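You operate a simulated robot arm through the tools that you are given. There is no shell and no other tool.

Carry out the task below with a simulated two-armed robot. There is one attempt and no reset: what you move stays moved.

## Task
Open the window to air the room.
Fine: blind well up first; free the bolt, lift the sash past half way and bolt it there.

It is judged by the outcome, as a careful person would: the job done as asked, and still so three seconds after it is handed in. It fails if anything else is knocked over, pushed out of place, dropped, spilled or broken.

## Robot
Two 7-joint arms with two-finger parallel grippers on one trunk that stands fixed in place. Base frame: the origin is at the foot of the trunk, x ahead of it, y to its left, z up. Readings come in cm, degrees, newtons and seconds.
The left shoulder is at [2, 17, 135.1], the right one opposite. With the tool pointing down near the work surface each hand reaches from about 10 to 54 cm from the base axis, measured 20 degrees to its own side. Payload 3.8 kg a hand.
Tool frame (each hand has its own): the origin (TCP) lies between the finger pads and is the grasp point; the fingertips stand 3 cm ahead of it; z points along the fingers, y is the line along which they close. The gripper opens to 11 cm. The fingers are 2 cm wide and 1 cm thick; the gripper's body (4.8 by 11.2 cm) begins 5.5 cm behind the TCP.
Orientation is that of the tool frame in the base frame, as a unit quaternion [x, y, z, w]. With the fingers straight down and closing along the base's y, the tool's x points along the base's -x, its y along +y and its z along -z.

## Interface
- The arms move only by the tool play_rows. It takes "left_targets", "right_targets" or both (then of equal length, played together; a hand with none holds still); each is a list of rows, each an object of numbers (a shift or turn left out is 0, a gripper value left out holds the last): "tx", "ty", "tz": the shift along the tool's x, y, z in cm; "ax", "ay", "az": the turn, a rotation vector about the tool's x, y, z in degrees; "fingers": the gripper command, from -1 (fully open) to 1 (shut), values between in proportion. In form: [{"tx": .., "ty": .., "tz": .., "ax": .., "ay": .., "az": .., "fingers": ..}, ...]. A call has 1 to 20 rows; each row is the pose to reach, as a shift and turn from the pose commanded when the call began, along the tool's axes at that moment. Each row takes 0.2 s and may step no farther than 5 cm and 8.6 degrees from the row before; otherwise, or with a gripper value out of range, the whole call is refused. A pose out of reach is approached as far as the arm can. The call stops where the force on the tool passes 40 N (or 10 N more than at its start, if that is more) or the arm is blocked; 0.2 s more then pass. Each finger travels about 7.2 cm/s and halts on what it meets, pressing with about 33 N; the grip force reading is that of the motor and also rises with nothing between the fingers. The clock runs only during rows and for 0.2 s after the last one: add rows that repeat a pose to give the fingers time. The reply holds the time, the measured pose of the TCP, the force on the tool along the base axes, the opening and the grip force, in the units named above and with some noise, with the torque about the TCP (base axes, N m) and any sound that the robot's microphone picked up.
- Cameras (640 x 400 px; columns grow to the right, rows downward): "scene" is now at [11.4, -0.76, 153.07]; the picture's right is [-0.07, -1.00, 0.00], its down [-0.29, 0.02, -0.96] and it looks along [0.95, -0.07, -0.29] (base axes); focal length 214 px, centre (320, 200). "left" rides on the left gripper at [7.2, -1.7, -10.3] in its tool frame; the picture's right is [0.23, 0.97, 0.00], its down [-0.76, 0.18, -0.62] and it looks along [-0.61, 0.14, 0.78] (tool axes); focal length 222 px, centre (320, 200). "right" rides on the right gripper at [7.3, 1.7, -10.3] in its tool frame; the picture's right is [-0.23, 0.97, 0.00], its down [-0.76, -0.18, -0.62] and it looks along [-0.61, -0.14, 0.78] (tool axes); focal length 222 px, centre (320, 200). There is no depth. A picture from a camera that has moved, and an enlarged one, comes with that camera's place and axes in the base frame and with its lens.
- snapshot(camera): a new picture of that camera. It takes no simulated time.
- lift_body(by): slides the trunk up (or, below 0, down) by that many cm; the arms and the scene camera ride with it, the base frame stays. It gives what a move gives, with no picture.
- head_to(pan, tilt): turns the head with the scene camera to pan (to the left, within 80 degrees either way) and tilt (down, from -29 to 69), counted from straight ahead of the robot. It gives what a move gives.
- zoom(camera, box): a new picture of the part [left, top, right, bottom] of that camera's present view, enlarged. It takes no simulated time.
- close_job(): hands the job in; it is judged then, once.

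Nothing tells you positions but the pictures and the camera data. Unless the task says otherwise, let go and move clear before handing in.

The tools are called by a JSON object that holds its "fn" and its "kwargs". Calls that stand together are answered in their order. play_rows: Moves the arms, as the interface text tells. Its arguments: {"type":"object","properties":{"left_targets":{"type":"array","items":{"type":"object","properties":{"tx":{"type":"number"},"ty":{"type":"number"},"tz":{"type":"number"},"ax":{"type":"number"},"ay":{"type":"number"},"az":{"type":"number"},"fingers":{"type":"number"}}}},"right_targets":{"type":"array","items":{"type":"object","properties":{"tx":{"type":"number"},"ty":{"type":"number"},"tz":{"type":"number"},"ax":{"type":"number"},"ay":{"type":"number"},"az":{"type":"number"},"fingers":{"type":"number"}}}}},"required":[]} The other tools are called the same way: lift_body (by) slides the trunk up or down; head_to (pan, tilt) turns the head that bears the scene camera; snapshot (camera) takes a picture; zoom (camera, box) takes an enlarged picture of a part of a camera's view; close_job () hands the job in.

At the start:

```text
time_s: 0.0
left_ee_pos: [40.17, 12.88, 158.51]
left_tool_rot: [0.0, 1.0, 0.0, 0.0]
left_wrist_force: [-0.5, 0.1, -0.4]
left_moment: [0.01, 0.0, 0.01]
left_gripper_width: 11.02
left_grasp_force: 0.1
right_ee_pos: [29.57, -20.16, 156.27]
right_tool_rot: [0.001, 1.0, 0.001, 0.0]
right_wrist_force: [-0.5, -0.5, 0.0]
right_moment: [-0.01, -0.01, 0.0]
right_gripper_width: 10.98
right_grasp_force: 0.0
trunk travel left (down, up): [-44.8, 12.2]
head pan, tilt: [-4.0, 17.1]
```

scene: 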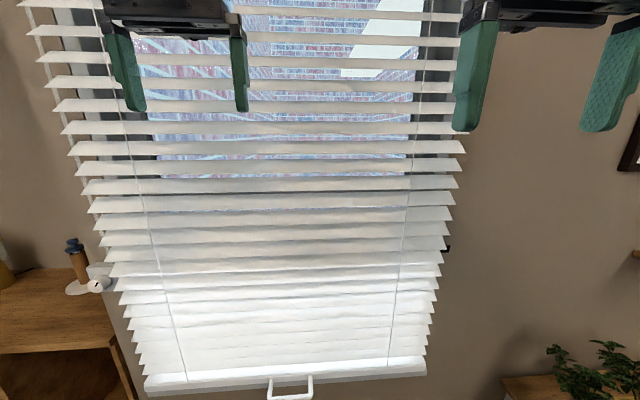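
right: 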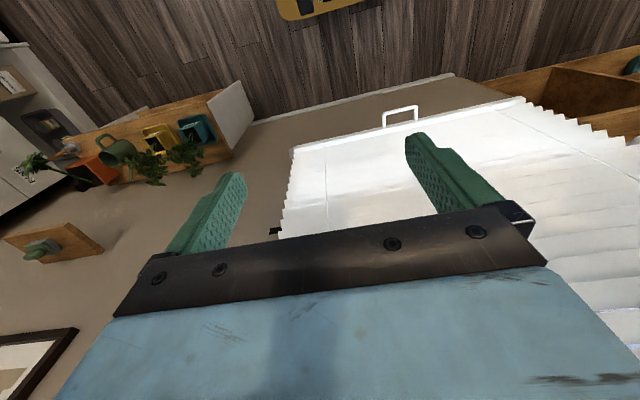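
left: 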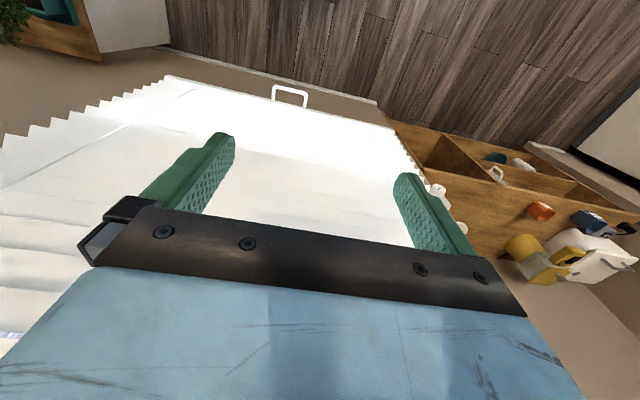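

I see a window covered by a lowered white venetian blind with a handle loop at its bottom rail; both hands are up in front of it. I'll look around with the head camera and zoom before moving anything.

{"fn": "head_to", "kwargs": {"pan": 0, "tilt": 45}}

{"fn": "snapshot", "kwargs": {"camera": "scene"}}

{"fn": "zoom", "kwargs": {"camera": "scene", "box": [160, 100, 480, 300]}}

```text
time_s: 0.9
left_ee_pos: [40.29, 12.88, 158.69]
left_tool_rot: [0.0, 1.0, -0.001, 0.0]
left_wrist_force: [-0.1, -0.3, -0.6]
left_moment: [0.01, -0.03, 0.01]
left_gripper_width: 10.97
left_grasp_force: 0.0
right_ee_pos: [29.42, -20.1, 156.27]
right_tool_rot: [0.0, 1.0, 0.0, 0.0]
right_wrist_force: [-0.7, 0.1, 0.8]
right_moment: [-0.01, 0.01, 0.0]
right_gripper_width: 11.0
right_grasp_force: 0.1
trunk travel left (down, up): [-44.8, 12.2]
head pan, tilt: [0.0, 45.0]
```

```text
taken
camera scene: at [10.22, -0.11, 148.74], right [0.0, -1.0, 0.0], down [-0.71, 0.0, -0.71], along [0.71, 0.0, -0.71], focal length 214 px, centre (320, 200)
```

scene: 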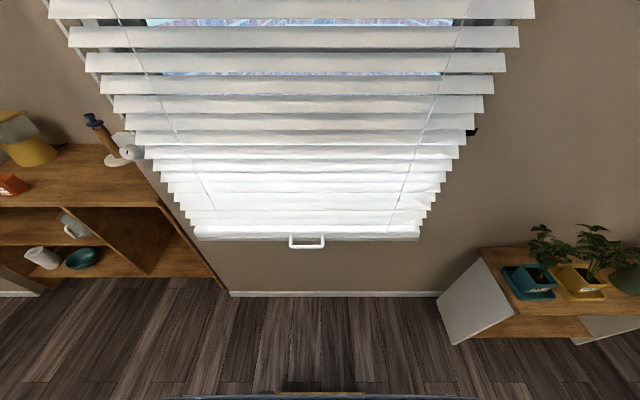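

```text
2.00 times, centred on (320, 200) of scene
camera zoom: at [10.22, -0.11, 148.74], right [0.0, -1.0, 0.0], down [-0.71, 0.0, -0.71], along [0.71, 0.0, -0.71], focal length 429 px, centre (320, 200)
```

zoom: 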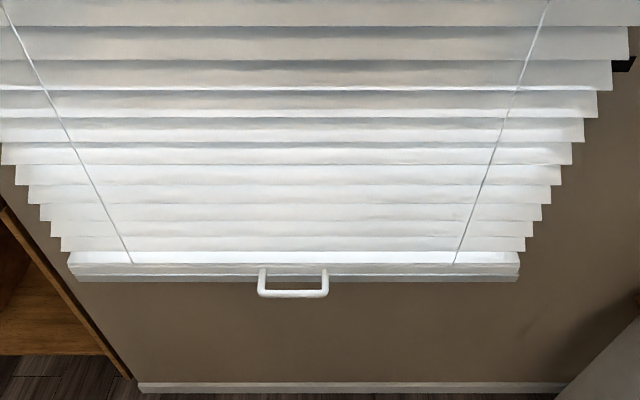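

The blind hangs in front of the wall at roughly x≈60–68, bottom rail near z≈75, handle in the middle. Next I look up at the top of the window and to the sides.

{"fn": "head_to", "kwargs": {"pan": 0, "tilt": -20}}

{"fn": "snapshot", "kwargs": {"camera": "scene"}}

```text
time_s: 2.3
left_ee_pos: [40.2, 12.84, 158.51]
left_tool_rot: [0.0, 1.0, 0.0, 0.0]
left_wrist_force: [0.2, -0.3, -0.3]
left_moment: [0.03, 0.0, 0.02]
left_gripper_width: 10.99
left_grasp_force: 0.0
right_ee_pos: [29.53, -19.97, 156.21]
right_tool_rot: [0.0, 1.0, 0.001, 0.0]
right_wrist_force: [-0.7, 0.7, -0.1]
right_moment: [0.0, 0.01, 0.0]
right_gripper_width: 10.99
right_grasp_force: 0.1
trunk travel left (down, up): [-44.8, 12.2]
head pan, tilt: [0.0, -20.0]
```

```text
taken
camera scene: at [9.7, -0.11, 158.75], right [0.0, -1.0, 0.0], down [0.34, 0.0, -0.94], along [0.94, 0.0, 0.34], focal length 214 px, centre (320, 200)
```

scene: 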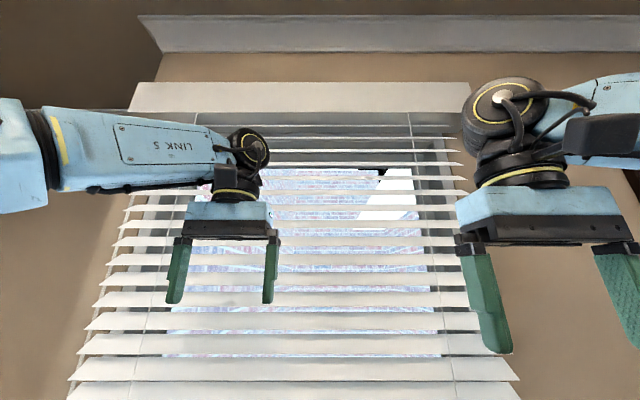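

The blind spans from about z≈75 up to z≈210. Something small and black sticks out at its right edge (perhaps the bolt); I'll look at that and at both sides.

{"fn": "head_to", "kwargs": {"pan": -25, "tilt": 30}}

{"fn": "snapshot", "kwargs": {"camera": "scene"}}

{"fn": "zoom", "kwargs": {"camera": "scene", "box": [220, 120, 380, 220]}}

{"fn": "head_to", "kwargs": {"pan": 25, "tilt": 30}}

{"fn": "snapshot", "kwargs": {"camera": "scene"}}

```text
time_s: 3.5
left_ee_pos: [40.28, 12.91, 158.55]
left_tool_rot: [0.001, 1.0, -0.001, 0.0]
left_wrist_force: [0.8, 0.8, -0.4]
left_moment: [0.04, 0.0, -0.01]
left_gripper_width: 11.0
left_grasp_force: 0.2
right_ee_pos: [29.51, -20.17, 156.3]
right_tool_rot: [0.002, 1.0, 0.001, 0.0]
right_wrist_force: [0.4, -0.1, 0.3]
right_moment: [-0.01, 0.03, 0.03]
right_gripper_width: 11.0
right_grasp_force: 0.1
trunk travel left (down, up): [-44.8, 12.2]
head pan, tilt: [-25.0, 30.0]
```

```text
taken
camera scene: at [10.28, -3.93, 151.0], right [-0.42, -0.91, 0.0], down [-0.45, 0.21, -0.87], along [0.79, -0.37, -0.5], focal length 214 px, centre (320, 200)
```

scene: 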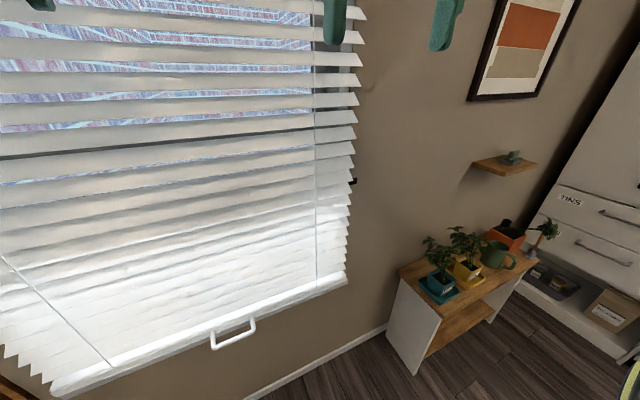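

```text
4.00 times, centred on (300, 170) of scene
camera zoom: at [10.28, -3.93, 151.0], right [-0.42, -0.91, 0.0], down [-0.45, 0.21, -0.87], along [0.79, -0.37, -0.5], focal length 858 px, centre (400, 320)
```

zoom: 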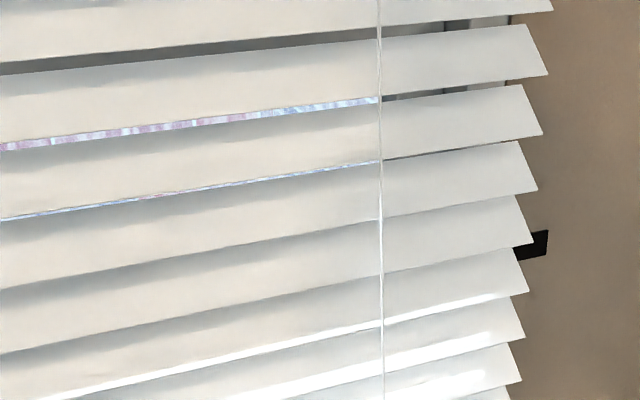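

```text
time_s: 4.6
left_ee_pos: [40.23, 12.84, 158.53]
left_tool_rot: [0.0, 1.0, -0.001, 0.0]
left_wrist_force: [0.5, 0.7, 0.0]
left_moment: [-0.04, 0.0, 0.02]
left_gripper_width: 11.01
left_grasp_force: 0.1
right_ee_pos: [29.59, -20.17, 156.34]
right_tool_rot: [0.001, 1.0, 0.001, 0.0]
right_wrist_force: [-0.1, 0.5, 0.2]
right_moment: [0.02, -0.02, -0.01]
right_gripper_width: 10.98
right_grasp_force: 0.1
trunk travel left (down, up): [-44.8, 12.2]
head pan, tilt: [25.0, 30.0]
```

```text
taken
camera scene: at [10.29, 3.7, 150.99], right [0.42, -0.91, 0.0], down [-0.45, -0.21, -0.87], along [0.79, 0.37, -0.5], focal length 214 px, centre (320, 200)
```

scene: 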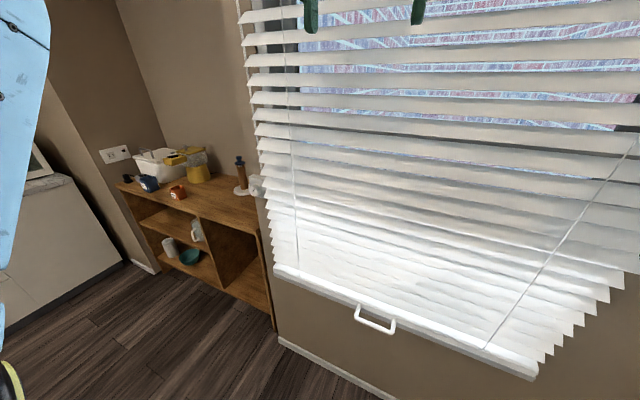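

The handle is a U-bar about 12 cm wide, sticking out from the bottom rail; triangulating from the cameras, its outer bar is near [54.4, 5, 80.5] and its root near x≈59. A black part at the right edge (y≈-43, z≈120) is probably the bolt. I'll zoom on a few details, then lower the trunk so the left hand can get to the handle.

{"fn": "zoom", "kwargs": {"camera": "scene", "box": [230, 0, 390, 100]}}

{"fn": "zoom", "kwargs": {"camera": "scene", "box": [260, 240, 500, 390]}}

{"fn": "lift_body", "kwargs": {"by": -40}}

{"fn": "head_to", "kwargs": {"pan": 0, "tilt": 20}}

{"fn": "snapshot", "kwargs": {"camera": "scene"}}

{"fn": "snapshot", "kwargs": {"camera": "left"}}

{"fn": "snapshot", "kwargs": {"camera": "right"}}

```text
4.00 times, centred on (310, 50) of scene
camera zoom: at [10.29, 3.7, 150.99], right [0.42, -0.91, 0.0], down [-0.45, -0.21, -0.87], along [0.79, 0.37, -0.5], focal length 858 px, centre (360, 800)
```

zoom: 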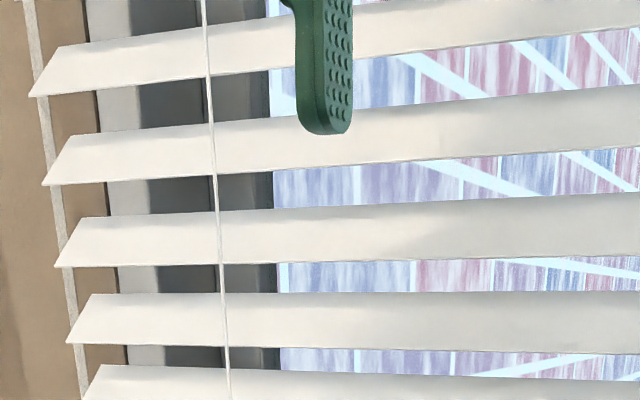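

```text
2.67 times, centred on (380, 315) of scene
camera zoom: at [10.29, 3.7, 150.99], right [0.42, -0.91, 0.0], down [-0.45, -0.21, -0.87], along [0.79, 0.37, -0.5], focal length 572 px, centre (160, -107)
```

zoom: 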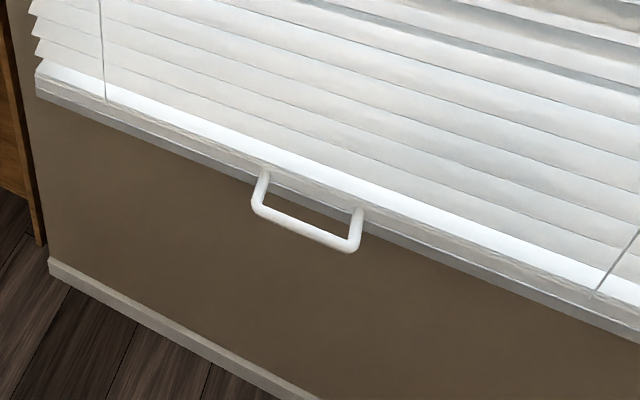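

```text
time_s: 8.5
left_ee_pos: [40.16, 12.83, 118.6]
left_tool_rot: [0.0, 1.0, 0.0, -0.001]
left_wrist_force: [0.4, 0.1, 0.4]
left_moment: [0.02, 0.01, 0.01]
left_gripper_width: 10.97
left_grasp_force: 0.2
right_ee_pos: [29.49, -20.06, 116.2]
right_tool_rot: [0.001, 1.0, 0.001, 0.0]
right_wrist_force: [-0.3, 1.1, -0.3]
right_moment: [0.02, 0.02, 0.0]
right_gripper_width: 10.98
right_grasp_force: 0.0
trunk travel left (down, up): [-4.8, 52.2]
head pan, tilt: [25.0, 30.0]
```

```text
time_s: 9.4
left_ee_pos: [40.11, 12.85, 118.55]
left_tool_rot: [0.0, 1.0, -0.001, 0.0]
left_wrist_force: [-0.5, 0.4, -0.5]
left_moment: [-0.02, -0.01, 0.0]
left_gripper_width: 10.97
left_grasp_force: 0.0
right_ee_pos: [29.66, -20.13, 116.02]
right_tool_rot: [0.001, 1.0, 0.0, -0.001]
right_wrist_force: [-0.4, -0.7, -0.8]
right_moment: [-0.02, -0.01, 0.02]
right_gripper_width: 11.02
right_grasp_force: 0.1
trunk travel left (down, up): [-4.8, 52.2]
head pan, tilt: [0.0, 20.0]
```

```text
taken
camera scene: at [11.4, -0.11, 112.59], right [0.0, -1.0, 0.0], down [-0.34, 0.0, -0.94], along [0.94, 0.0, -0.34], focal length 214 px, centre (320, 200)
```

scene: 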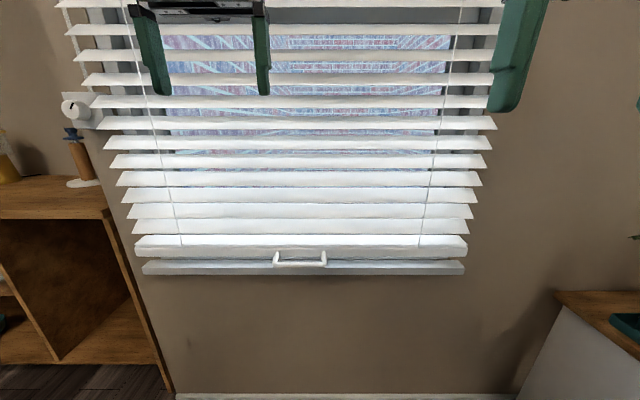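

```text
taken
camera left: at [32.93, 11.26, 129.01], right [-0.23, 0.97, 0.0], down [0.76, 0.18, 0.62], along [0.61, 0.14, -0.78], focal length 222 px, centre (320, 200)
```

left: 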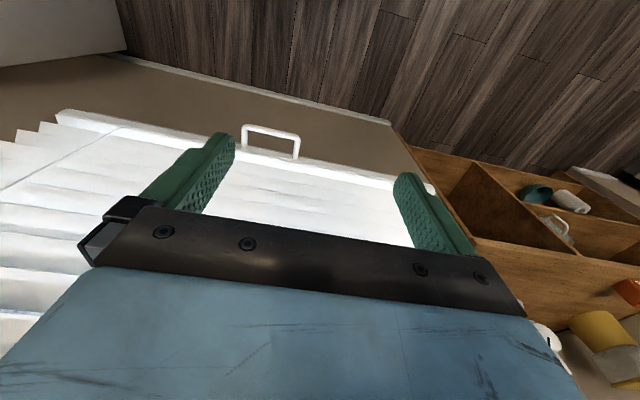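

```text
taken
camera right: at [22.36, -18.48, 126.51], right [0.23, 0.97, 0.0], down [0.76, -0.18, 0.62], along [0.61, -0.14, -0.78], focal length 222 px, centre (320, 200)
```

right: 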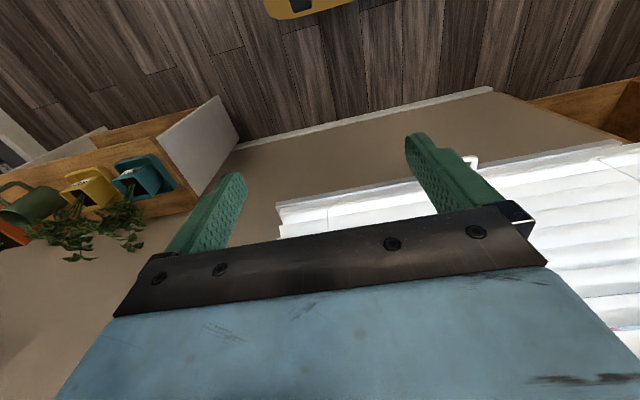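

Now I see a white device with a knob on the wall at the left of the blind, with a cord leading to it, and a sill below the rail. I'll zoom on both.

{"fn": "zoom", "kwargs": {"camera": "scene", "box": [30, 60, 130, 200]}}

{"fn": "zoom", "kwargs": {"camera": "scene", "box": [240, 220, 360, 295]}}

{"fn": "zoom", "kwargs": {"camera": "scene", "box": [400, 0, 560, 140]}}

{"fn": "head_to", "kwargs": {"pan": 40, "tilt": 0}}

{"fn": "snapshot", "kwargs": {"camera": "scene"}}

```text
2.86 times, centred on (80, 130) of scene
camera zoom: at [11.4, -0.11, 112.59], right [0.0, -1.0, 0.0], down [-0.34, 0.0, -0.94], along [0.94, 0.0, -0.34], focal length 613 px, centre (1006, 400)
```

zoom: 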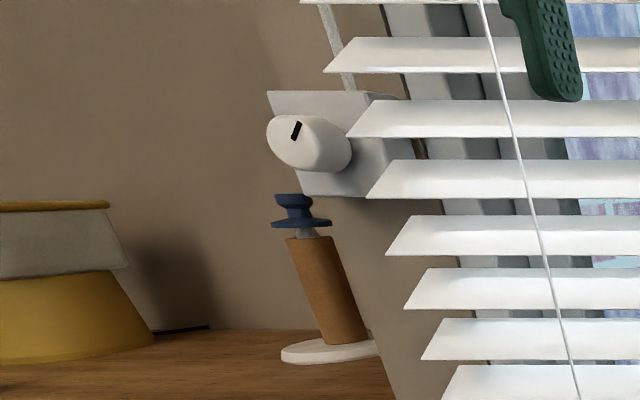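

```text
5.33 times, centred on (300, 258) of scene
camera zoom: at [11.4, -0.11, 112.59], right [0.0, -1.0, 0.0], down [-0.34, 0.0, -0.94], along [0.94, 0.0, -0.34], focal length 1144 px, centre (427, -107)
```

zoom: 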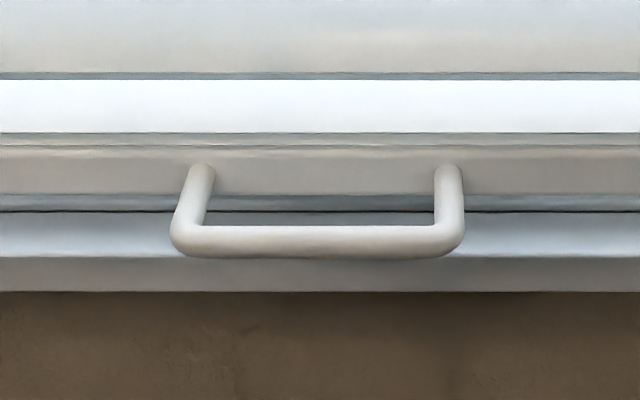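

```text
2.86 times, centred on (480, 70) of scene
camera zoom: at [11.4, -0.11, 112.59], right [0.0, -1.0, 0.0], down [-0.34, 0.0, -0.94], along [0.94, 0.0, -0.34], focal length 613 px, centre (-137, 571)
```

zoom: 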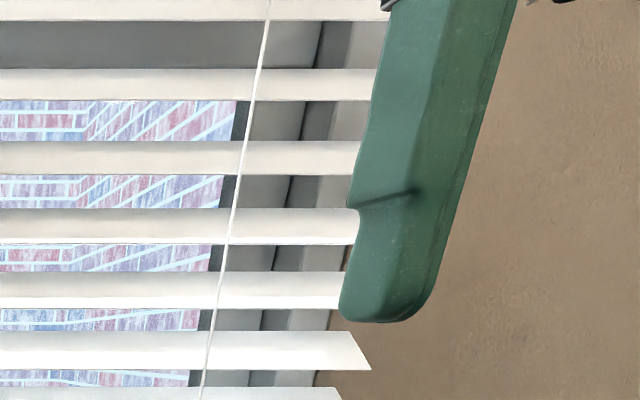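

```text
time_s: 10.4
left_ee_pos: [40.29, 12.97, 118.62]
left_tool_rot: [0.0, 1.0, -0.001, 0.0]
left_wrist_force: [-0.6, 0.3, 0.3]
left_moment: [-0.01, 0.0, -0.01]
left_gripper_width: 11.01
left_grasp_force: 0.2
right_ee_pos: [29.46, -20.15, 116.34]
right_tool_rot: [0.0, 1.0, 0.001, 0.001]
right_wrist_force: [0.5, -0.4, 0.1]
right_moment: [0.01, -0.01, 0.0]
right_gripper_width: 11.0
right_grasp_force: 0.1
trunk travel left (down, up): [-4.8, 52.2]
head pan, tilt: [40.0, 0.0]
```

```text
taken
camera scene: at [8.99, 5.67, 115.82], right [0.64, -0.77, 0.0], down [0.0, 0.0, -1.0], along [0.77, 0.64, 0.0], focal length 214 px, centre (320, 200)
```

scene: 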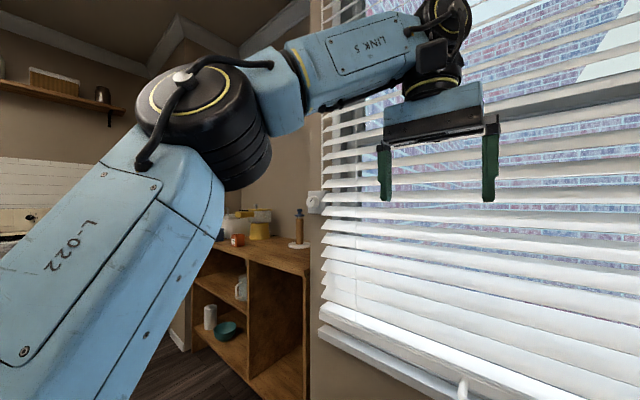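

The wall box at the left has a round knob with a black pointer mark, and a strap runs into it from above. I'll zoom on it more closely.

{"fn": "zoom", "kwargs": {"camera": "scene", "box": [285, 170, 345, 220]}}

{"fn": "head_to", "kwargs": {"pan": 50, "tilt": -15}}

{"fn": "snapshot", "kwargs": {"camera": "scene"}}

{"fn": "head_to", "kwargs": {"pan": -25, "tilt": 0}}

{"fn": "snapshot", "kwargs": {"camera": "scene"}}

```text
8.00 times, centred on (315, 195) of scene
camera zoom: at [8.99, 5.67, 115.82], right [0.64, -0.77, 0.0], down [0.0, 0.0, -1.0], along [0.77, 0.64, 0.0], focal length 1716 px, centre (360, 240)
```

zoom: 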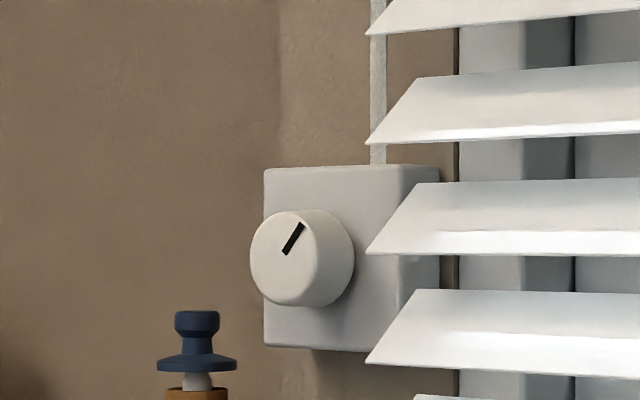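

```text
time_s: 11.2
left_ee_pos: [40.18, 12.9, 118.57]
left_tool_rot: [0.0, 1.0, 0.0, 0.0]
left_wrist_force: [-0.1, -1.0, -0.2]
left_moment: [-0.02, -0.01, -0.02]
left_gripper_width: 10.99
left_grasp_force: 0.1
right_ee_pos: [29.51, -20.16, 116.24]
right_tool_rot: [0.0, 1.0, 0.001, 0.001]
right_wrist_force: [-0.4, 0.0, -0.5]
right_moment: [0.01, 0.02, -0.03]
right_gripper_width: 11.02
right_grasp_force: 0.1
trunk travel left (down, up): [-4.8, 52.2]
head pan, tilt: [50.0, -15.0]
```

```text
taken
camera scene: at [7.27, 6.05, 118.06], right [0.77, -0.64, 0.0], down [0.17, 0.2, -0.97], along [0.62, 0.74, 0.26], focal length 214 px, centre (320, 200)
```

scene: 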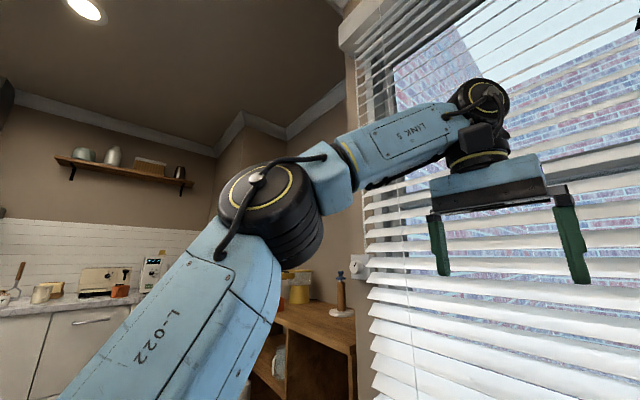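

```text
time_s: 12.7
left_ee_pos: [40.2, 12.91, 118.52]
left_tool_rot: [0.0, 1.0, -0.002, -0.001]
left_wrist_force: [0.0, 0.6, -0.4]
left_moment: [0.02, -0.01, 0.0]
left_gripper_width: 11.01
left_grasp_force: 0.1
right_ee_pos: [29.51, -19.99, 116.23]
right_tool_rot: [0.001, 1.0, 0.002, 0.0]
right_wrist_force: [-1.3, -0.1, 0.2]
right_moment: [-0.04, 0.0, 0.02]
right_gripper_width: 10.99
right_grasp_force: 0.1
trunk travel left (down, up): [-4.8, 52.2]
head pan, tilt: [-25.0, 0.0]
```

```text
taken
camera scene: at [10.25, -3.91, 115.83], right [-0.42, -0.91, 0.0], down [0.0, 0.0, -1.0], along [0.91, -0.42, 0.0], focal length 214 px, centre (320, 200)
```

scene: 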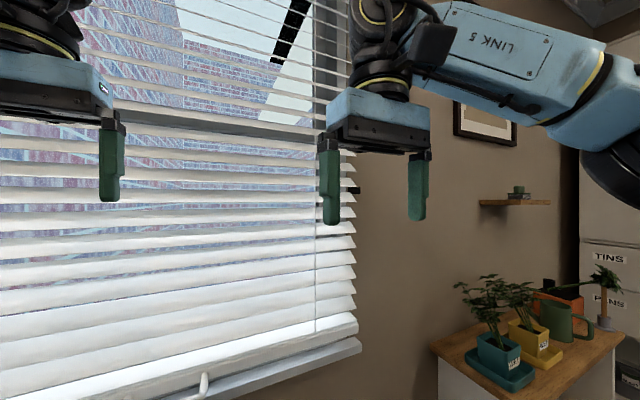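

The knob sits near [60, 52, 115] on the wall; the blind's rail front is at x≈59.4 and its handle bar at [54.4, 4.8, 80.4]. I'll first try the handle: swing the left hand to point forward while lowering it in front of the handle.

{"fn": "play_rows", "kwargs": {"left_targets": [{"tx": -0.4, "ty": -0.7, "tz": 3.4, "ay": -8}, {"tx": -0.8, "ty": -1.4, "tz": 6.8, "ay": -16}, {"tx": -1.2, "ty": -2.1, "tz": 10.2, "ay": -24}, {"tx": -1.6, "ty": -2.8, "tz": 13.6, "ay": -32}, {"tx": -2.0, "ty": -3.5, "tz": 17, "ay": -40}, {"tx": -2.4, "ty": -4.2, "tz": 20.4, "ay": -48}, {"tx": -2.8, "ty": -4.9, "tz": 23.8, "ay": -56}, {"tx": -3.2, "ty": -5.6, "tz": 27.2, "ay": -64}, {"tx": -3.6, "ty": -6.3, "tz": 30.6, "ay": -72}, {"tx": -4, "ty": -7, "tz": 34, "ay": -80}, {"tx": -4.4, "ty": -8, "tz": 37.5, "ay": -88}, {"tx": -4.4, "ty": -8, "tz": 37.5, "ay": -90}]}}

{"fn": "head_to", "kwargs": {"pan": 0, "tilt": 30}}

{"fn": "snapshot", "kwargs": {"camera": "scene"}}

{"fn": "snapshot", "kwargs": {"camera": "left"}}

```text
time_s: 15.3
left_ee_pos: [44.44, 4.81, 81.17]
left_tool_rot: [0.0, 0.706, -0.001, 0.708]
left_wrist_force: [0.7, 0.4, 0.3]
left_moment: [-0.01, 0.02, 0.03]
left_gripper_width: 11.02
left_grasp_force: 0.0
right_ee_pos: [29.54, -20.22, 116.26]
right_tool_rot: [0.002, 1.0, 0.0, 0.0]
right_wrist_force: [0.7, 0.3, 0.4]
right_moment: [0.0, 0.03, 0.01]
right_gripper_width: 11.0
right_grasp_force: 0.0
trunk travel left (down, up): [-4.8, 52.2]
head pan, tilt: [-25.0, 0.0]
```

```text
time_s: 16.2
left_ee_pos: [44.46, 4.74, 81.16]
left_tool_rot: [-0.001, 0.707, 0.0, 0.707]
left_wrist_force: [-0.4, -0.1, 0.0]
left_moment: [0.05, 0.0, 0.0]
left_gripper_width: 10.99
left_grasp_force: 0.1
right_ee_pos: [29.58, -20.0, 116.27]
right_tool_rot: [0.001, 1.0, 0.001, 0.0]
right_wrist_force: [-0.1, 0.6, 1.1]
right_moment: [0.01, -0.05, -0.01]
right_gripper_width: 11.0
right_grasp_force: 0.0
trunk travel left (down, up): [-4.8, 52.2]
head pan, tilt: [0.0, 30.0]
```

```text
taken
camera scene: at [11.13, -0.12, 111.0], right [0.0, -1.0, 0.0], down [-0.5, 0.0, -0.87], along [0.87, 0.0, -0.5], focal length 214 px, centre (320, 200)
```

scene: 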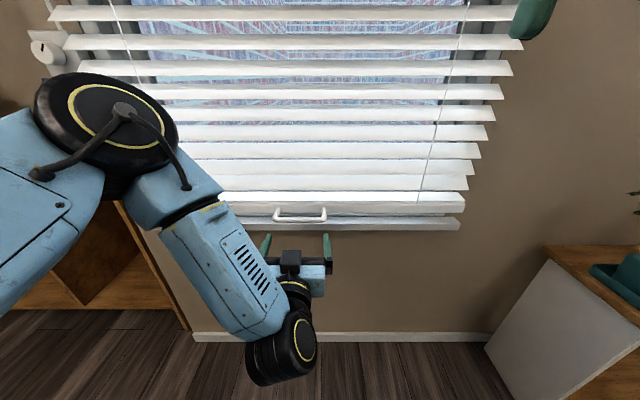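

```text
taken
camera left: at [34.12, 3.16, 73.99], right [0.0, 0.97, -0.23], down [-0.62, 0.18, 0.76], along [0.78, 0.14, 0.61], focal length 222 px, centre (320, 200)
```

left: 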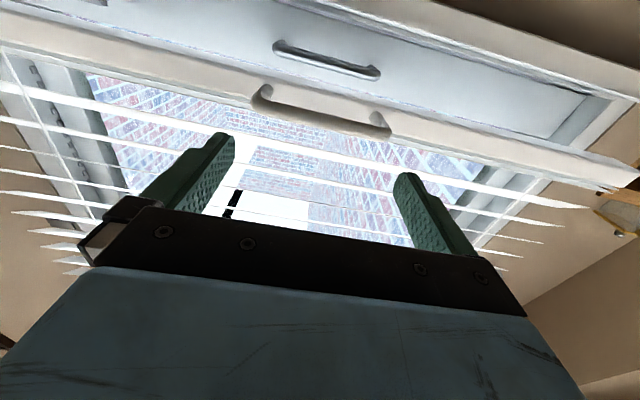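

This view from below shows the window sash with its own grey lift handle behind the blind. I'll zoom on the left camera for details before taking the blind handle.

{"fn": "zoom", "kwargs": {"camera": "left", "box": [0, 20, 160, 120]}}

{"fn": "zoom", "kwargs": {"camera": "left", "box": [230, 20, 640, 276]}}

```text
4.00 times, centred on (80, 70) of left
camera zoom: at [34.12, 3.16, 73.99], right [0.0, 0.97, -0.23], down [-0.62, 0.18, 0.76], along [0.78, 0.14, 0.61], focal length 888 px, centre (1280, 720)
```

zoom: 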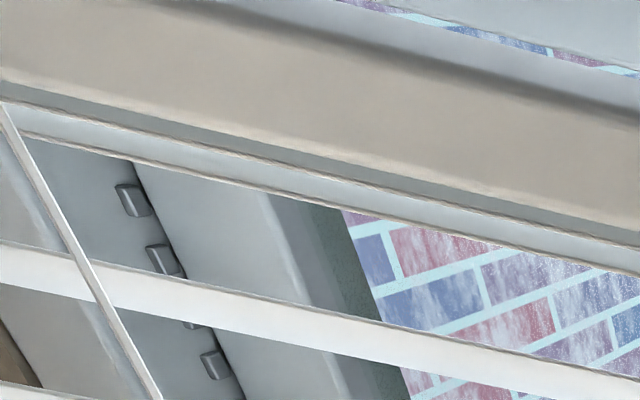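

```text
1.56 times, centred on (435, 148) of left
camera zoom: at [34.12, 3.16, 73.99], right [0.0, 0.97, -0.23], down [-0.62, 0.18, 0.76], along [0.78, 0.14, 0.61], focal length 347 px, centre (140, 281)
```

zoom: 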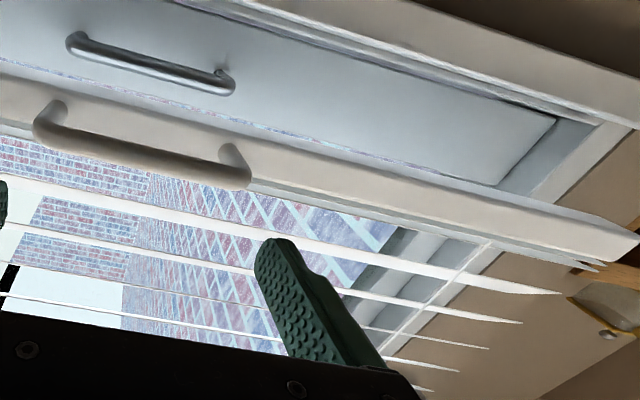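

The sash has its own lift handle, and the right jamb carries a row of small catches for the bolt. Now I roll the left gripper so that its fingers close vertically, ready for the horizontal blind handle.

{"fn": "play_rows", "kwargs": {"left_targets": [{"az": 8}, {"az": 16}, {"az": 24}, {"az": 32}, {"az": 40}, {"az": 48}, {"az": 56}, {"az": 64}, {"az": 72, "fingers": 0}, {"az": 80, "tx": 0.4}, {"az": 88, "tx": 0.7}, {"az": 90, "tx": 0.7}, {"az": 90, "tx": 0.7}]}}

{"fn": "snapshot", "kwargs": {"camera": "scene"}}

{"fn": "snapshot", "kwargs": {"camera": "left"}}

```text
time_s: 19.0
left_ee_pos: [44.61, 4.83, 80.4]
left_tool_rot: [0.499, 0.501, 0.501, 0.499]
left_wrist_force: [0.2, 0.6, 0.1]
left_moment: [-0.02, 0.0, 0.05]
left_gripper_width: 5.5
left_grasp_force: 0.0
right_ee_pos: [29.53, -20.11, 116.22]
right_tool_rot: [0.001, 1.0, 0.001, 0.0]
right_wrist_force: [0.2, 0.5, 0.2]
right_moment: [0.02, -0.04, 0.0]
right_gripper_width: 11.03
right_grasp_force: 0.0
trunk travel left (down, up): [-4.8, 52.2]
head pan, tilt: [0.0, 30.0]
```

```text
taken
camera scene: at [11.13, -0.11, 110.99], right [0.0, -1.0, 0.0], down [-0.5, 0.0, -0.87], along [0.87, 0.0, -0.5], focal length 214 px, centre (320, 200)
```

scene: 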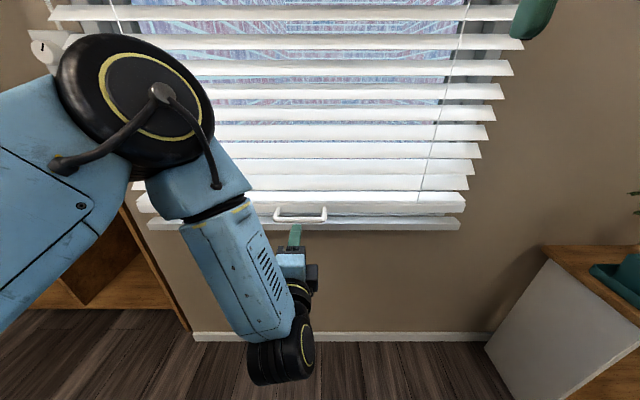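

```text
taken
camera left: at [34.23, 12.17, 78.76], right [0.0, 0.23, 0.97], down [-0.62, -0.76, 0.18], along [0.78, -0.61, 0.14], focal length 222 px, centre (320, 200)
```

left: 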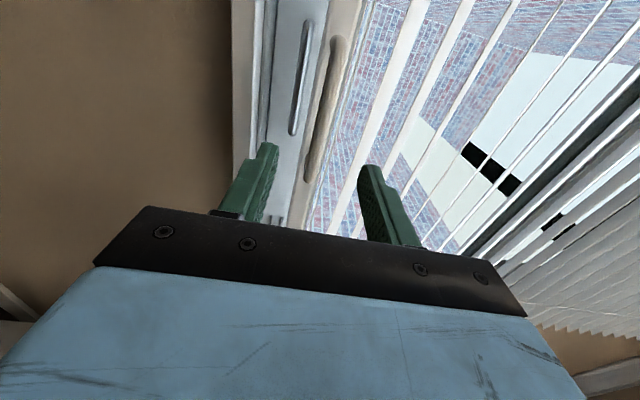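

The bar lies between the open fingers in height (z≈80.5). I advance 9.8 cm to the bar and close on it.

{"fn": "play_rows", "kwargs": {"left_targets": [{"tz": 3, "fingers": 0}, {"tz": 6}, {"tz": 8.5}, {"tz": 9.8}, {"tz": 9.8}]}}

{"fn": "snapshot", "kwargs": {"camera": "left"}}

{"fn": "snapshot", "kwargs": {"camera": "scene"}}

```text
time_s: 20.2
left_ee_pos: [54.33, 4.83, 80.43]
left_tool_rot: [0.499, 0.503, 0.501, 0.497]
left_wrist_force: [-0.4, -0.2, 0.2]
left_moment: [0.02, 0.0, 0.01]
left_gripper_width: 5.5
left_grasp_force: 0.0
right_ee_pos: [29.5, -20.05, 116.14]
right_tool_rot: [0.001, 1.0, 0.001, 0.0]
right_wrist_force: [0.6, 0.0, -1.2]
right_moment: [0.01, -0.02, -0.05]
right_gripper_width: 11.0
right_grasp_force: 0.2
trunk travel left (down, up): [-4.8, 52.2]
head pan, tilt: [0.0, 30.0]
```

```text
taken
camera left: at [43.92, 12.06, 78.92], right [0.0, 0.23, 0.97], down [-0.62, -0.77, 0.18], along [0.79, -0.6, 0.14], focal length 222 px, centre (320, 200)
```

left: 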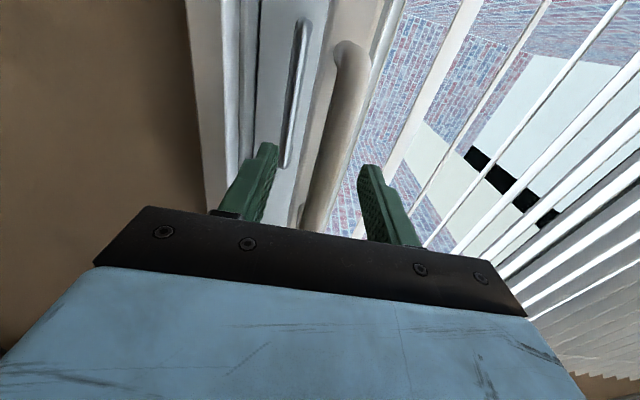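

```text
taken
camera scene: at [11.13, -0.11, 110.99], right [0.0, -1.0, 0.0], down [-0.5, 0.0, -0.87], along [0.87, 0.0, -0.5], focal length 214 px, centre (320, 200)
```

scene: 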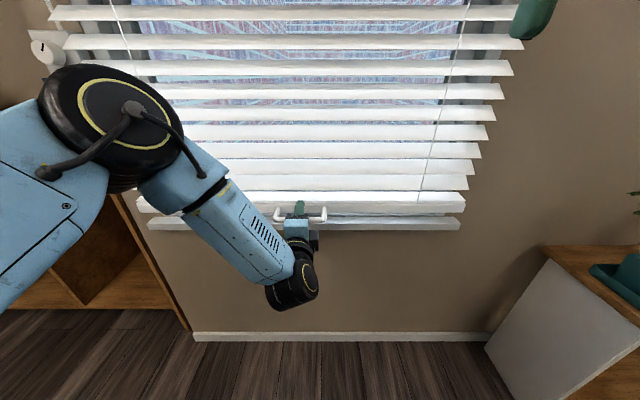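

The fingers straddle the handle bar. I close on it and then try a gentle 2 cm lift to feel the blind.

{"fn": "play_rows", "kwargs": {"left_targets": [{"fingers": 1}, {"fingers": 1}, {"fingers": 1}, {"fingers": 1}]}}

{"fn": "play_rows", "kwargs": {"left_targets": [{"ty": 0.5}, {"ty": 1.0}, {"ty": 1.5}, {"ty": 2.0}, {"ty": 2.0}]}}

{"fn": "snapshot", "kwargs": {"camera": "left"}}

{"fn": "snapshot", "kwargs": {"camera": "scene"}}

```text
time_s: 21.2
left_ee_pos: [54.28, 4.73, 80.49]
left_tool_rot: [0.498, 0.502, 0.502, 0.498]
left_wrist_force: [0.3, 0.1, 0.8]
left_moment: [0.07, -0.01, 0.01]
left_gripper_width: 1.36
left_grasp_force: 45.0
right_ee_pos: [29.45, -20.13, 116.24]
right_tool_rot: [0.001, 1.0, 0.001, 0.0]
right_wrist_force: [-0.9, -0.2, 0.2]
right_moment: [0.03, 0.03, 0.01]
right_gripper_width: 10.96
right_grasp_force: 0.1
trunk travel left (down, up): [-4.8, 52.2]
head pan, tilt: [0.0, 30.0]
```

```text
time_s: 22.4
left_ee_pos: [54.23, 4.74, 82.41]
left_tool_rot: [0.501, 0.5, 0.5, 0.5]
left_wrist_force: [-19.9, 3.3, -3.6]
left_moment: [0.07, 0.03, -0.15]
left_gripper_width: 1.36
left_grasp_force: 45.3
right_ee_pos: [29.31, -19.98, 116.22]
right_tool_rot: [0.001, 1.0, 0.002, 0.002]
right_wrist_force: [-0.5, 0.7, -0.3]
right_moment: [0.0, 0.0, -0.02]
right_gripper_width: 10.99
right_grasp_force: 0.0
trunk travel left (down, up): [-4.8, 52.2]
head pan, tilt: [0.0, 30.0]
```

```text
taken
camera left: at [43.95, 12.13, 80.86], right [0.0, 0.23, 0.97], down [-0.62, -0.76, 0.18], along [0.78, -0.61, 0.14], focal length 222 px, centre (320, 200)
```

left: 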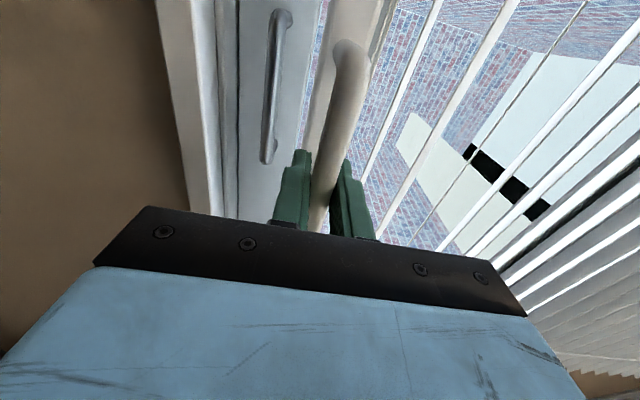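

```text
taken
camera scene: at [10.97, -0.08, 111.01], right [0.0, -1.0, 0.0], down [-0.5, 0.0, -0.87], along [0.87, 0.0, -0.5], focal length 214 px, centre (320, 200)
```

scene: 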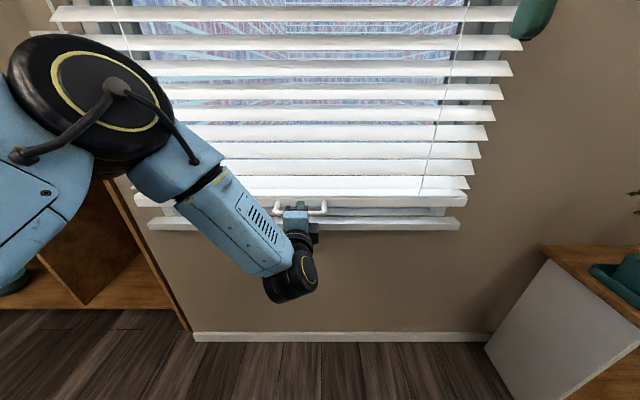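

The blind follows with only a few newtons, but there's a sideways push of about −20 N along x. I hold a moment to see whether that settles.

{"fn": "play_rows", "kwargs": {"left_targets": [{}, {}, {}]}}

{"fn": "zoom", "kwargs": {"camera": "left", "box": [220, 60, 460, 230]}}

{"fn": "zoom", "kwargs": {"camera": "scene", "box": [200, 170, 400, 300]}}

```text
time_s: 23.2
left_ee_pos: [54.35, 4.72, 82.42]
left_tool_rot: [0.499, 0.5, 0.5, 0.501]
left_wrist_force: [-24.1, 3.0, -3.7]
left_moment: [0.07, 0.01, -0.43]
left_gripper_width: 1.33
left_grasp_force: 45.5
right_ee_pos: [29.44, -20.04, 116.27]
right_tool_rot: [0.001, 1.0, 0.001, 0.001]
right_wrist_force: [0.2, -0.6, -0.6]
right_moment: [0.03, -0.01, -0.01]
right_gripper_width: 11.0
right_grasp_force: 0.1
trunk travel left (down, up): [-4.8, 52.2]
head pan, tilt: [0.0, 30.0]
```

```text
2.35 times, centred on (340, 145) of left
camera zoom: at [43.96, 12.12, 80.86], right [0.0, 0.23, 0.97], down [-0.62, -0.76, 0.18], along [0.78, -0.61, 0.14], focal length 523 px, centre (273, 329)
```

zoom: 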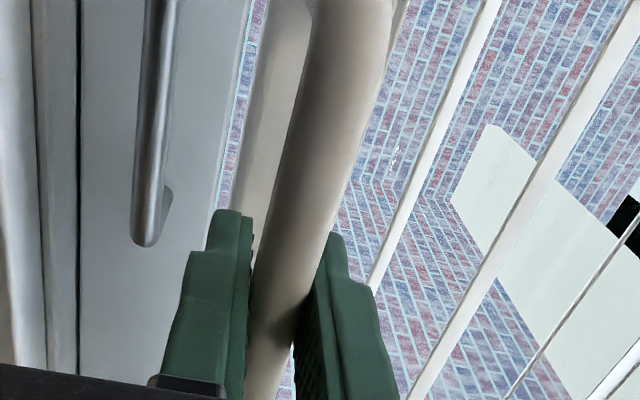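

```text
3.08 times, centred on (300, 235) of scene
camera zoom: at [10.95, -0.08, 111.01], right [0.0, -1.0, 0.0], down [-0.5, 0.0, -0.87], along [0.87, 0.0, -0.5], focal length 660 px, centre (382, 92)
```

zoom: 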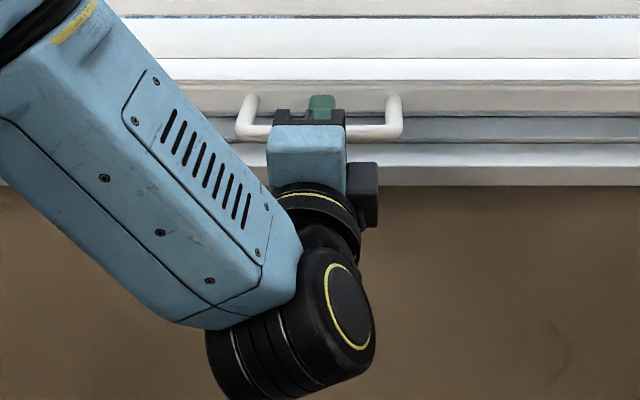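

A steady −24 N means the hand is pressing forward on the handle. I back off a few millimetres to relieve it.

{"fn": "play_rows", "kwargs": {"left_targets": [{"tz": -0.15}, {"tz": -0.3}, {"tz": -0.3}]}}

{"fn": "snapshot", "kwargs": {"camera": "scene"}}

```text
time_s: 24.0
left_ee_pos: [54.29, 4.85, 82.64]
left_tool_rot: [0.498, 0.5, 0.501, 0.501]
left_wrist_force: [7.4, -4.8, -1.4]
left_moment: [0.08, -0.01, -1.14]
left_gripper_width: 1.35
left_grasp_force: 45.2
right_ee_pos: [29.5, -20.18, 116.2]
right_tool_rot: [0.001, 1.0, 0.001, 0.0]
right_wrist_force: [0.5, -0.5, -0.7]
right_moment: [-0.01, 0.0, -0.01]
right_gripper_width: 11.0
right_grasp_force: 0.0
trunk travel left (down, up): [-4.8, 52.2]
head pan, tilt: [0.0, 30.0]
```

```text
taken
camera scene: at [11.21, -0.15, 110.98], right [0.0, -1.0, 0.0], down [-0.5, 0.0, -0.87], along [0.87, 0.0, -0.5], focal length 214 px, centre (320, 200)
```

scene: 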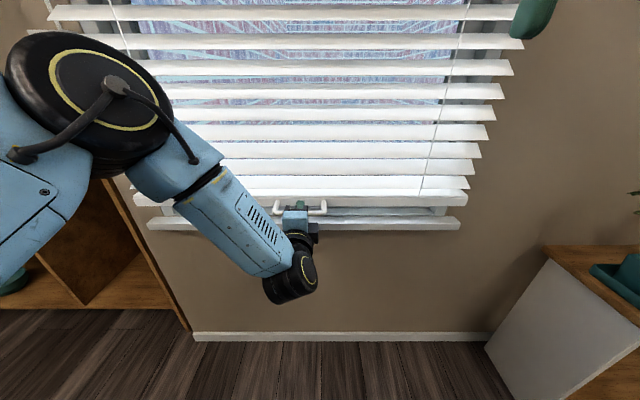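

Backing off relieved it: the guided blind is just stiff sideways. I'll loosen the fingers into a cage around the bar, which also shows whether the blind stays up by itself.

{"fn": "play_rows", "kwargs": {"left_targets": [{"fingers": 0.4}, {"fingers": 0.4}, {"fingers": 0.4}]}}

{"fn": "zoom", "kwargs": {"camera": "left", "box": [220, 60, 460, 230]}}

```text
time_s: 24.8
left_ee_pos: [54.17, 4.83, 82.23]
left_tool_rot: [0.499, 0.5, 0.501, 0.5]
left_wrist_force: [0.2, -0.1, -0.6]
left_moment: [0.02, 0.02, 0.01]
left_gripper_width: 3.29
left_grasp_force: 0.0
right_ee_pos: [29.48, -20.21, 116.17]
right_tool_rot: [0.002, 1.0, 0.001, 0.0]
right_wrist_force: [0.8, -0.1, 0.8]
right_moment: [0.01, 0.02, 0.01]
right_gripper_width: 11.0
right_grasp_force: 0.0
trunk travel left (down, up): [-4.8, 52.2]
head pan, tilt: [0.0, 30.0]
```

```text
2.35 times, centred on (340, 145) of left
camera zoom: at [43.81, 12.17, 80.81], right [0.0, 0.23, 0.97], down [-0.62, -0.76, 0.18], along [0.78, -0.61, 0.14], focal length 523 px, centre (273, 329)
```

zoom: 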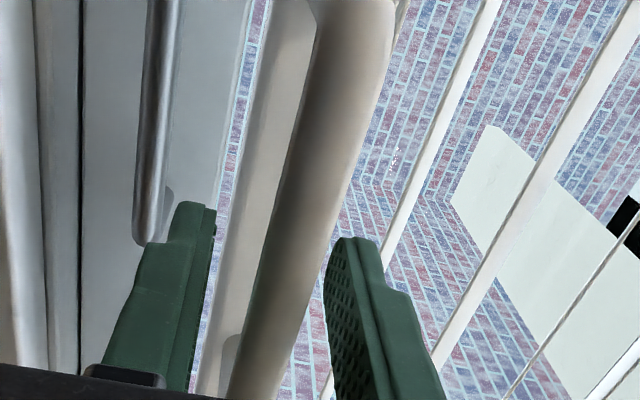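

The blind stays where it is by friction — good. Before lifting with the trunk I check where the left elbow is relative to the shelf and its items.

{"fn": "head_to", "kwargs": {"pan": 55, "tilt": 20}}

{"fn": "snapshot", "kwargs": {"camera": "scene"}}

{"fn": "snapshot", "kwargs": {"camera": "right"}}

```text
time_s: 26.1
left_ee_pos: [54.27, 4.73, 82.5]
left_tool_rot: [0.5, 0.5, 0.5, 0.5]
left_wrist_force: [0.2, 0.0, 0.0]
left_moment: [0.0, -0.01, 0.03]
left_gripper_width: 3.3
left_grasp_force: 0.2
right_ee_pos: [29.55, -20.03, 116.21]
right_tool_rot: [0.001, 1.0, 0.001, 0.0]
right_wrist_force: [-0.4, -0.5, -0.7]
right_moment: [0.0, -0.03, -0.02]
right_gripper_width: 10.98
right_grasp_force: 0.0
trunk travel left (down, up): [-4.8, 52.2]
head pan, tilt: [55.0, 20.0]
```

```text
taken
camera scene: at [7.44, 7.51, 112.59], right [0.82, -0.57, 0.0], down [-0.2, -0.28, -0.94], along [0.54, 0.77, -0.34], focal length 214 px, centre (320, 200)
```

scene: 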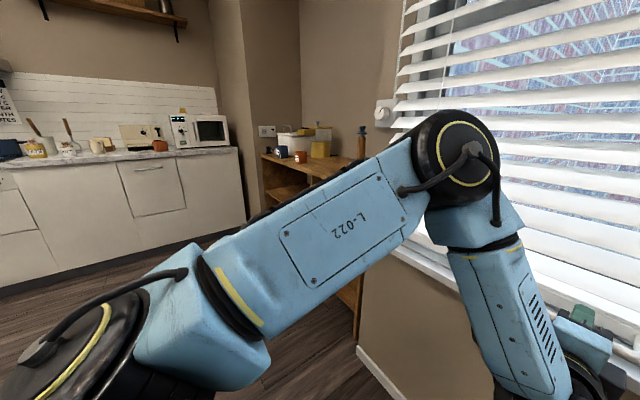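

```text
taken
camera right: at [22.36, -18.48, 126.51], right [0.23, 0.97, 0.0], down [0.76, -0.18, 0.62], along [0.61, -0.14, -0.78], focal length 222 px, centre (320, 200)
```

right: 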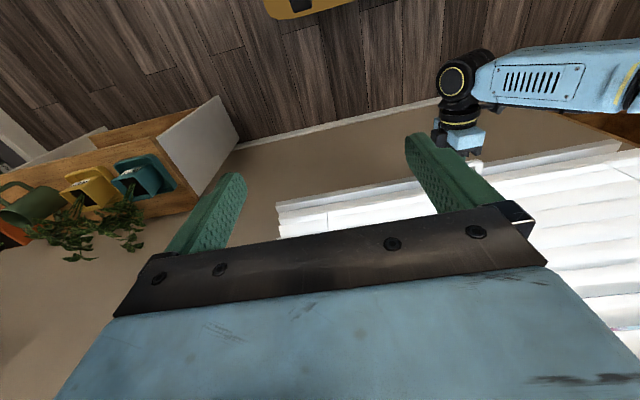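

The elbow is well clear of both blind and shelf. I lift the blind with the trunk, first a small step and then more.

{"fn": "lift_body", "kwargs": {"by": 5}}

{"fn": "head_to", "kwargs": {"pan": 0, "tilt": 25}}

{"fn": "snapshot", "kwargs": {"camera": "scene"}}

{"fn": "snapshot", "kwargs": {"camera": "left"}}

```text
time_s: 27.0
left_ee_pos: [54.09, 4.84, 87.54]
left_tool_rot: [0.498, 0.501, 0.501, 0.5]
left_wrist_force: [-0.2, -0.2, -0.3]
left_moment: [0.0, -0.01, 0.02]
left_gripper_width: 3.28
left_grasp_force: 0.0
right_ee_pos: [29.54, -20.09, 121.22]
right_tool_rot: [0.001, 1.0, 0.001, 0.0]
right_wrist_force: [0.1, 0.2, 0.4]
right_moment: [-0.02, 0.0, 0.01]
right_gripper_width: 10.99
right_grasp_force: 0.0
trunk travel left (down, up): [-9.8, 47.2]
head pan, tilt: [55.0, 20.0]
```

```text
time_s: 28.2
left_ee_pos: [54.05, 4.79, 87.49]
left_tool_rot: [0.499, 0.501, 0.5, 0.5]
left_wrist_force: [0.0, -0.9, 0.7]
left_moment: [0.02, 0.02, 0.01]
left_gripper_width: 3.29
left_grasp_force: 0.1
right_ee_pos: [29.4, -20.05, 121.17]
right_tool_rot: [0.001, 1.0, 0.0, -0.001]
right_wrist_force: [-0.4, 0.5, 0.1]
right_moment: [0.0, 0.01, 0.0]
right_gripper_width: 11.03
right_grasp_force: 0.0
trunk travel left (down, up): [-9.8, 47.2]
head pan, tilt: [0.0, 25.0]
```

```text
taken
camera scene: at [11.3, -0.11, 116.79], right [0.0, -1.0, 0.0], down [-0.42, 0.0, -0.91], along [0.91, 0.0, -0.42], focal length 214 px, centre (320, 200)
```

scene: 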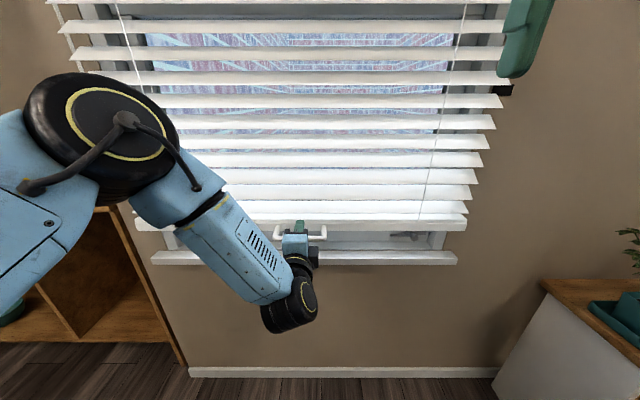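

```text
taken
camera left: at [43.81, 12.16, 85.81], right [0.0, 0.23, 0.97], down [-0.62, -0.76, 0.18], along [0.78, -0.61, 0.14], focal length 222 px, centre (320, 200)
```

left: 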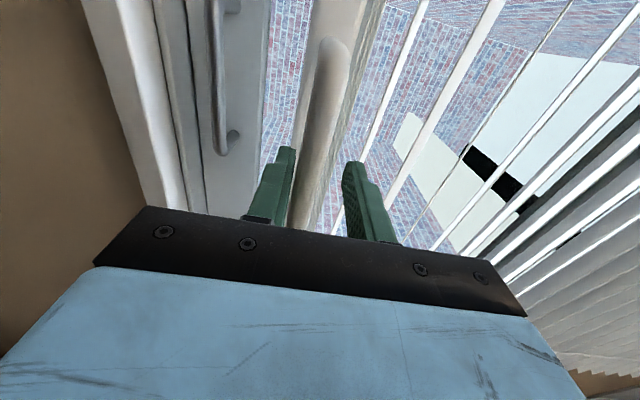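

The blind follows, and a bolt is now coming into view at the lower right of the sash. I continue lifting with the trunk.

{"fn": "lift_body", "kwargs": {"by": 22}}

{"fn": "snapshot", "kwargs": {"camera": "scene"}}

{"fn": "snapshot", "kwargs": {"camera": "left"}}

```text
time_s: 30.6
left_ee_pos: [54.13, 4.72, 109.45]
left_tool_rot: [0.499, 0.5, 0.5, 0.501]
left_wrist_force: [-0.6, 0.9, -1.8]
left_moment: [0.0, 0.02, 0.0]
left_gripper_width: 3.34
left_grasp_force: 0.9
right_ee_pos: [29.49, -20.03, 143.16]
right_tool_rot: [0.001, 1.0, 0.001, 0.001]
right_wrist_force: [0.6, -0.2, -0.4]
right_moment: [0.04, -0.01, -0.03]
right_gripper_width: 10.98
right_grasp_force: 0.1
trunk travel left (down, up): [-31.8, 25.2]
head pan, tilt: [0.0, 25.0]
```

```text
taken
camera scene: at [11.31, -0.11, 138.78], right [0.0, -1.0, 0.0], down [-0.42, 0.0, -0.91], along [0.91, 0.0, -0.42], focal length 214 px, centre (320, 200)
```

scene: 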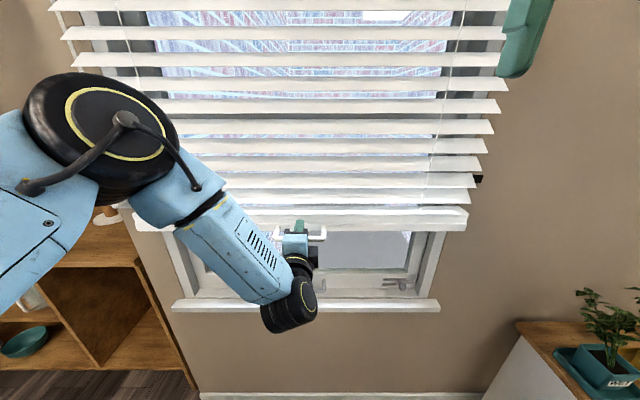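

```text
taken
camera left: at [43.83, 12.16, 107.83], right [0.0, 0.23, 0.97], down [-0.62, -0.76, 0.18], along [0.78, -0.61, 0.14], focal length 222 px, centre (320, 200)
```

left: 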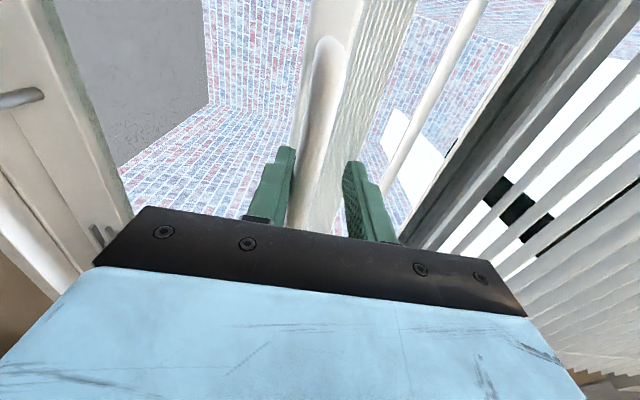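

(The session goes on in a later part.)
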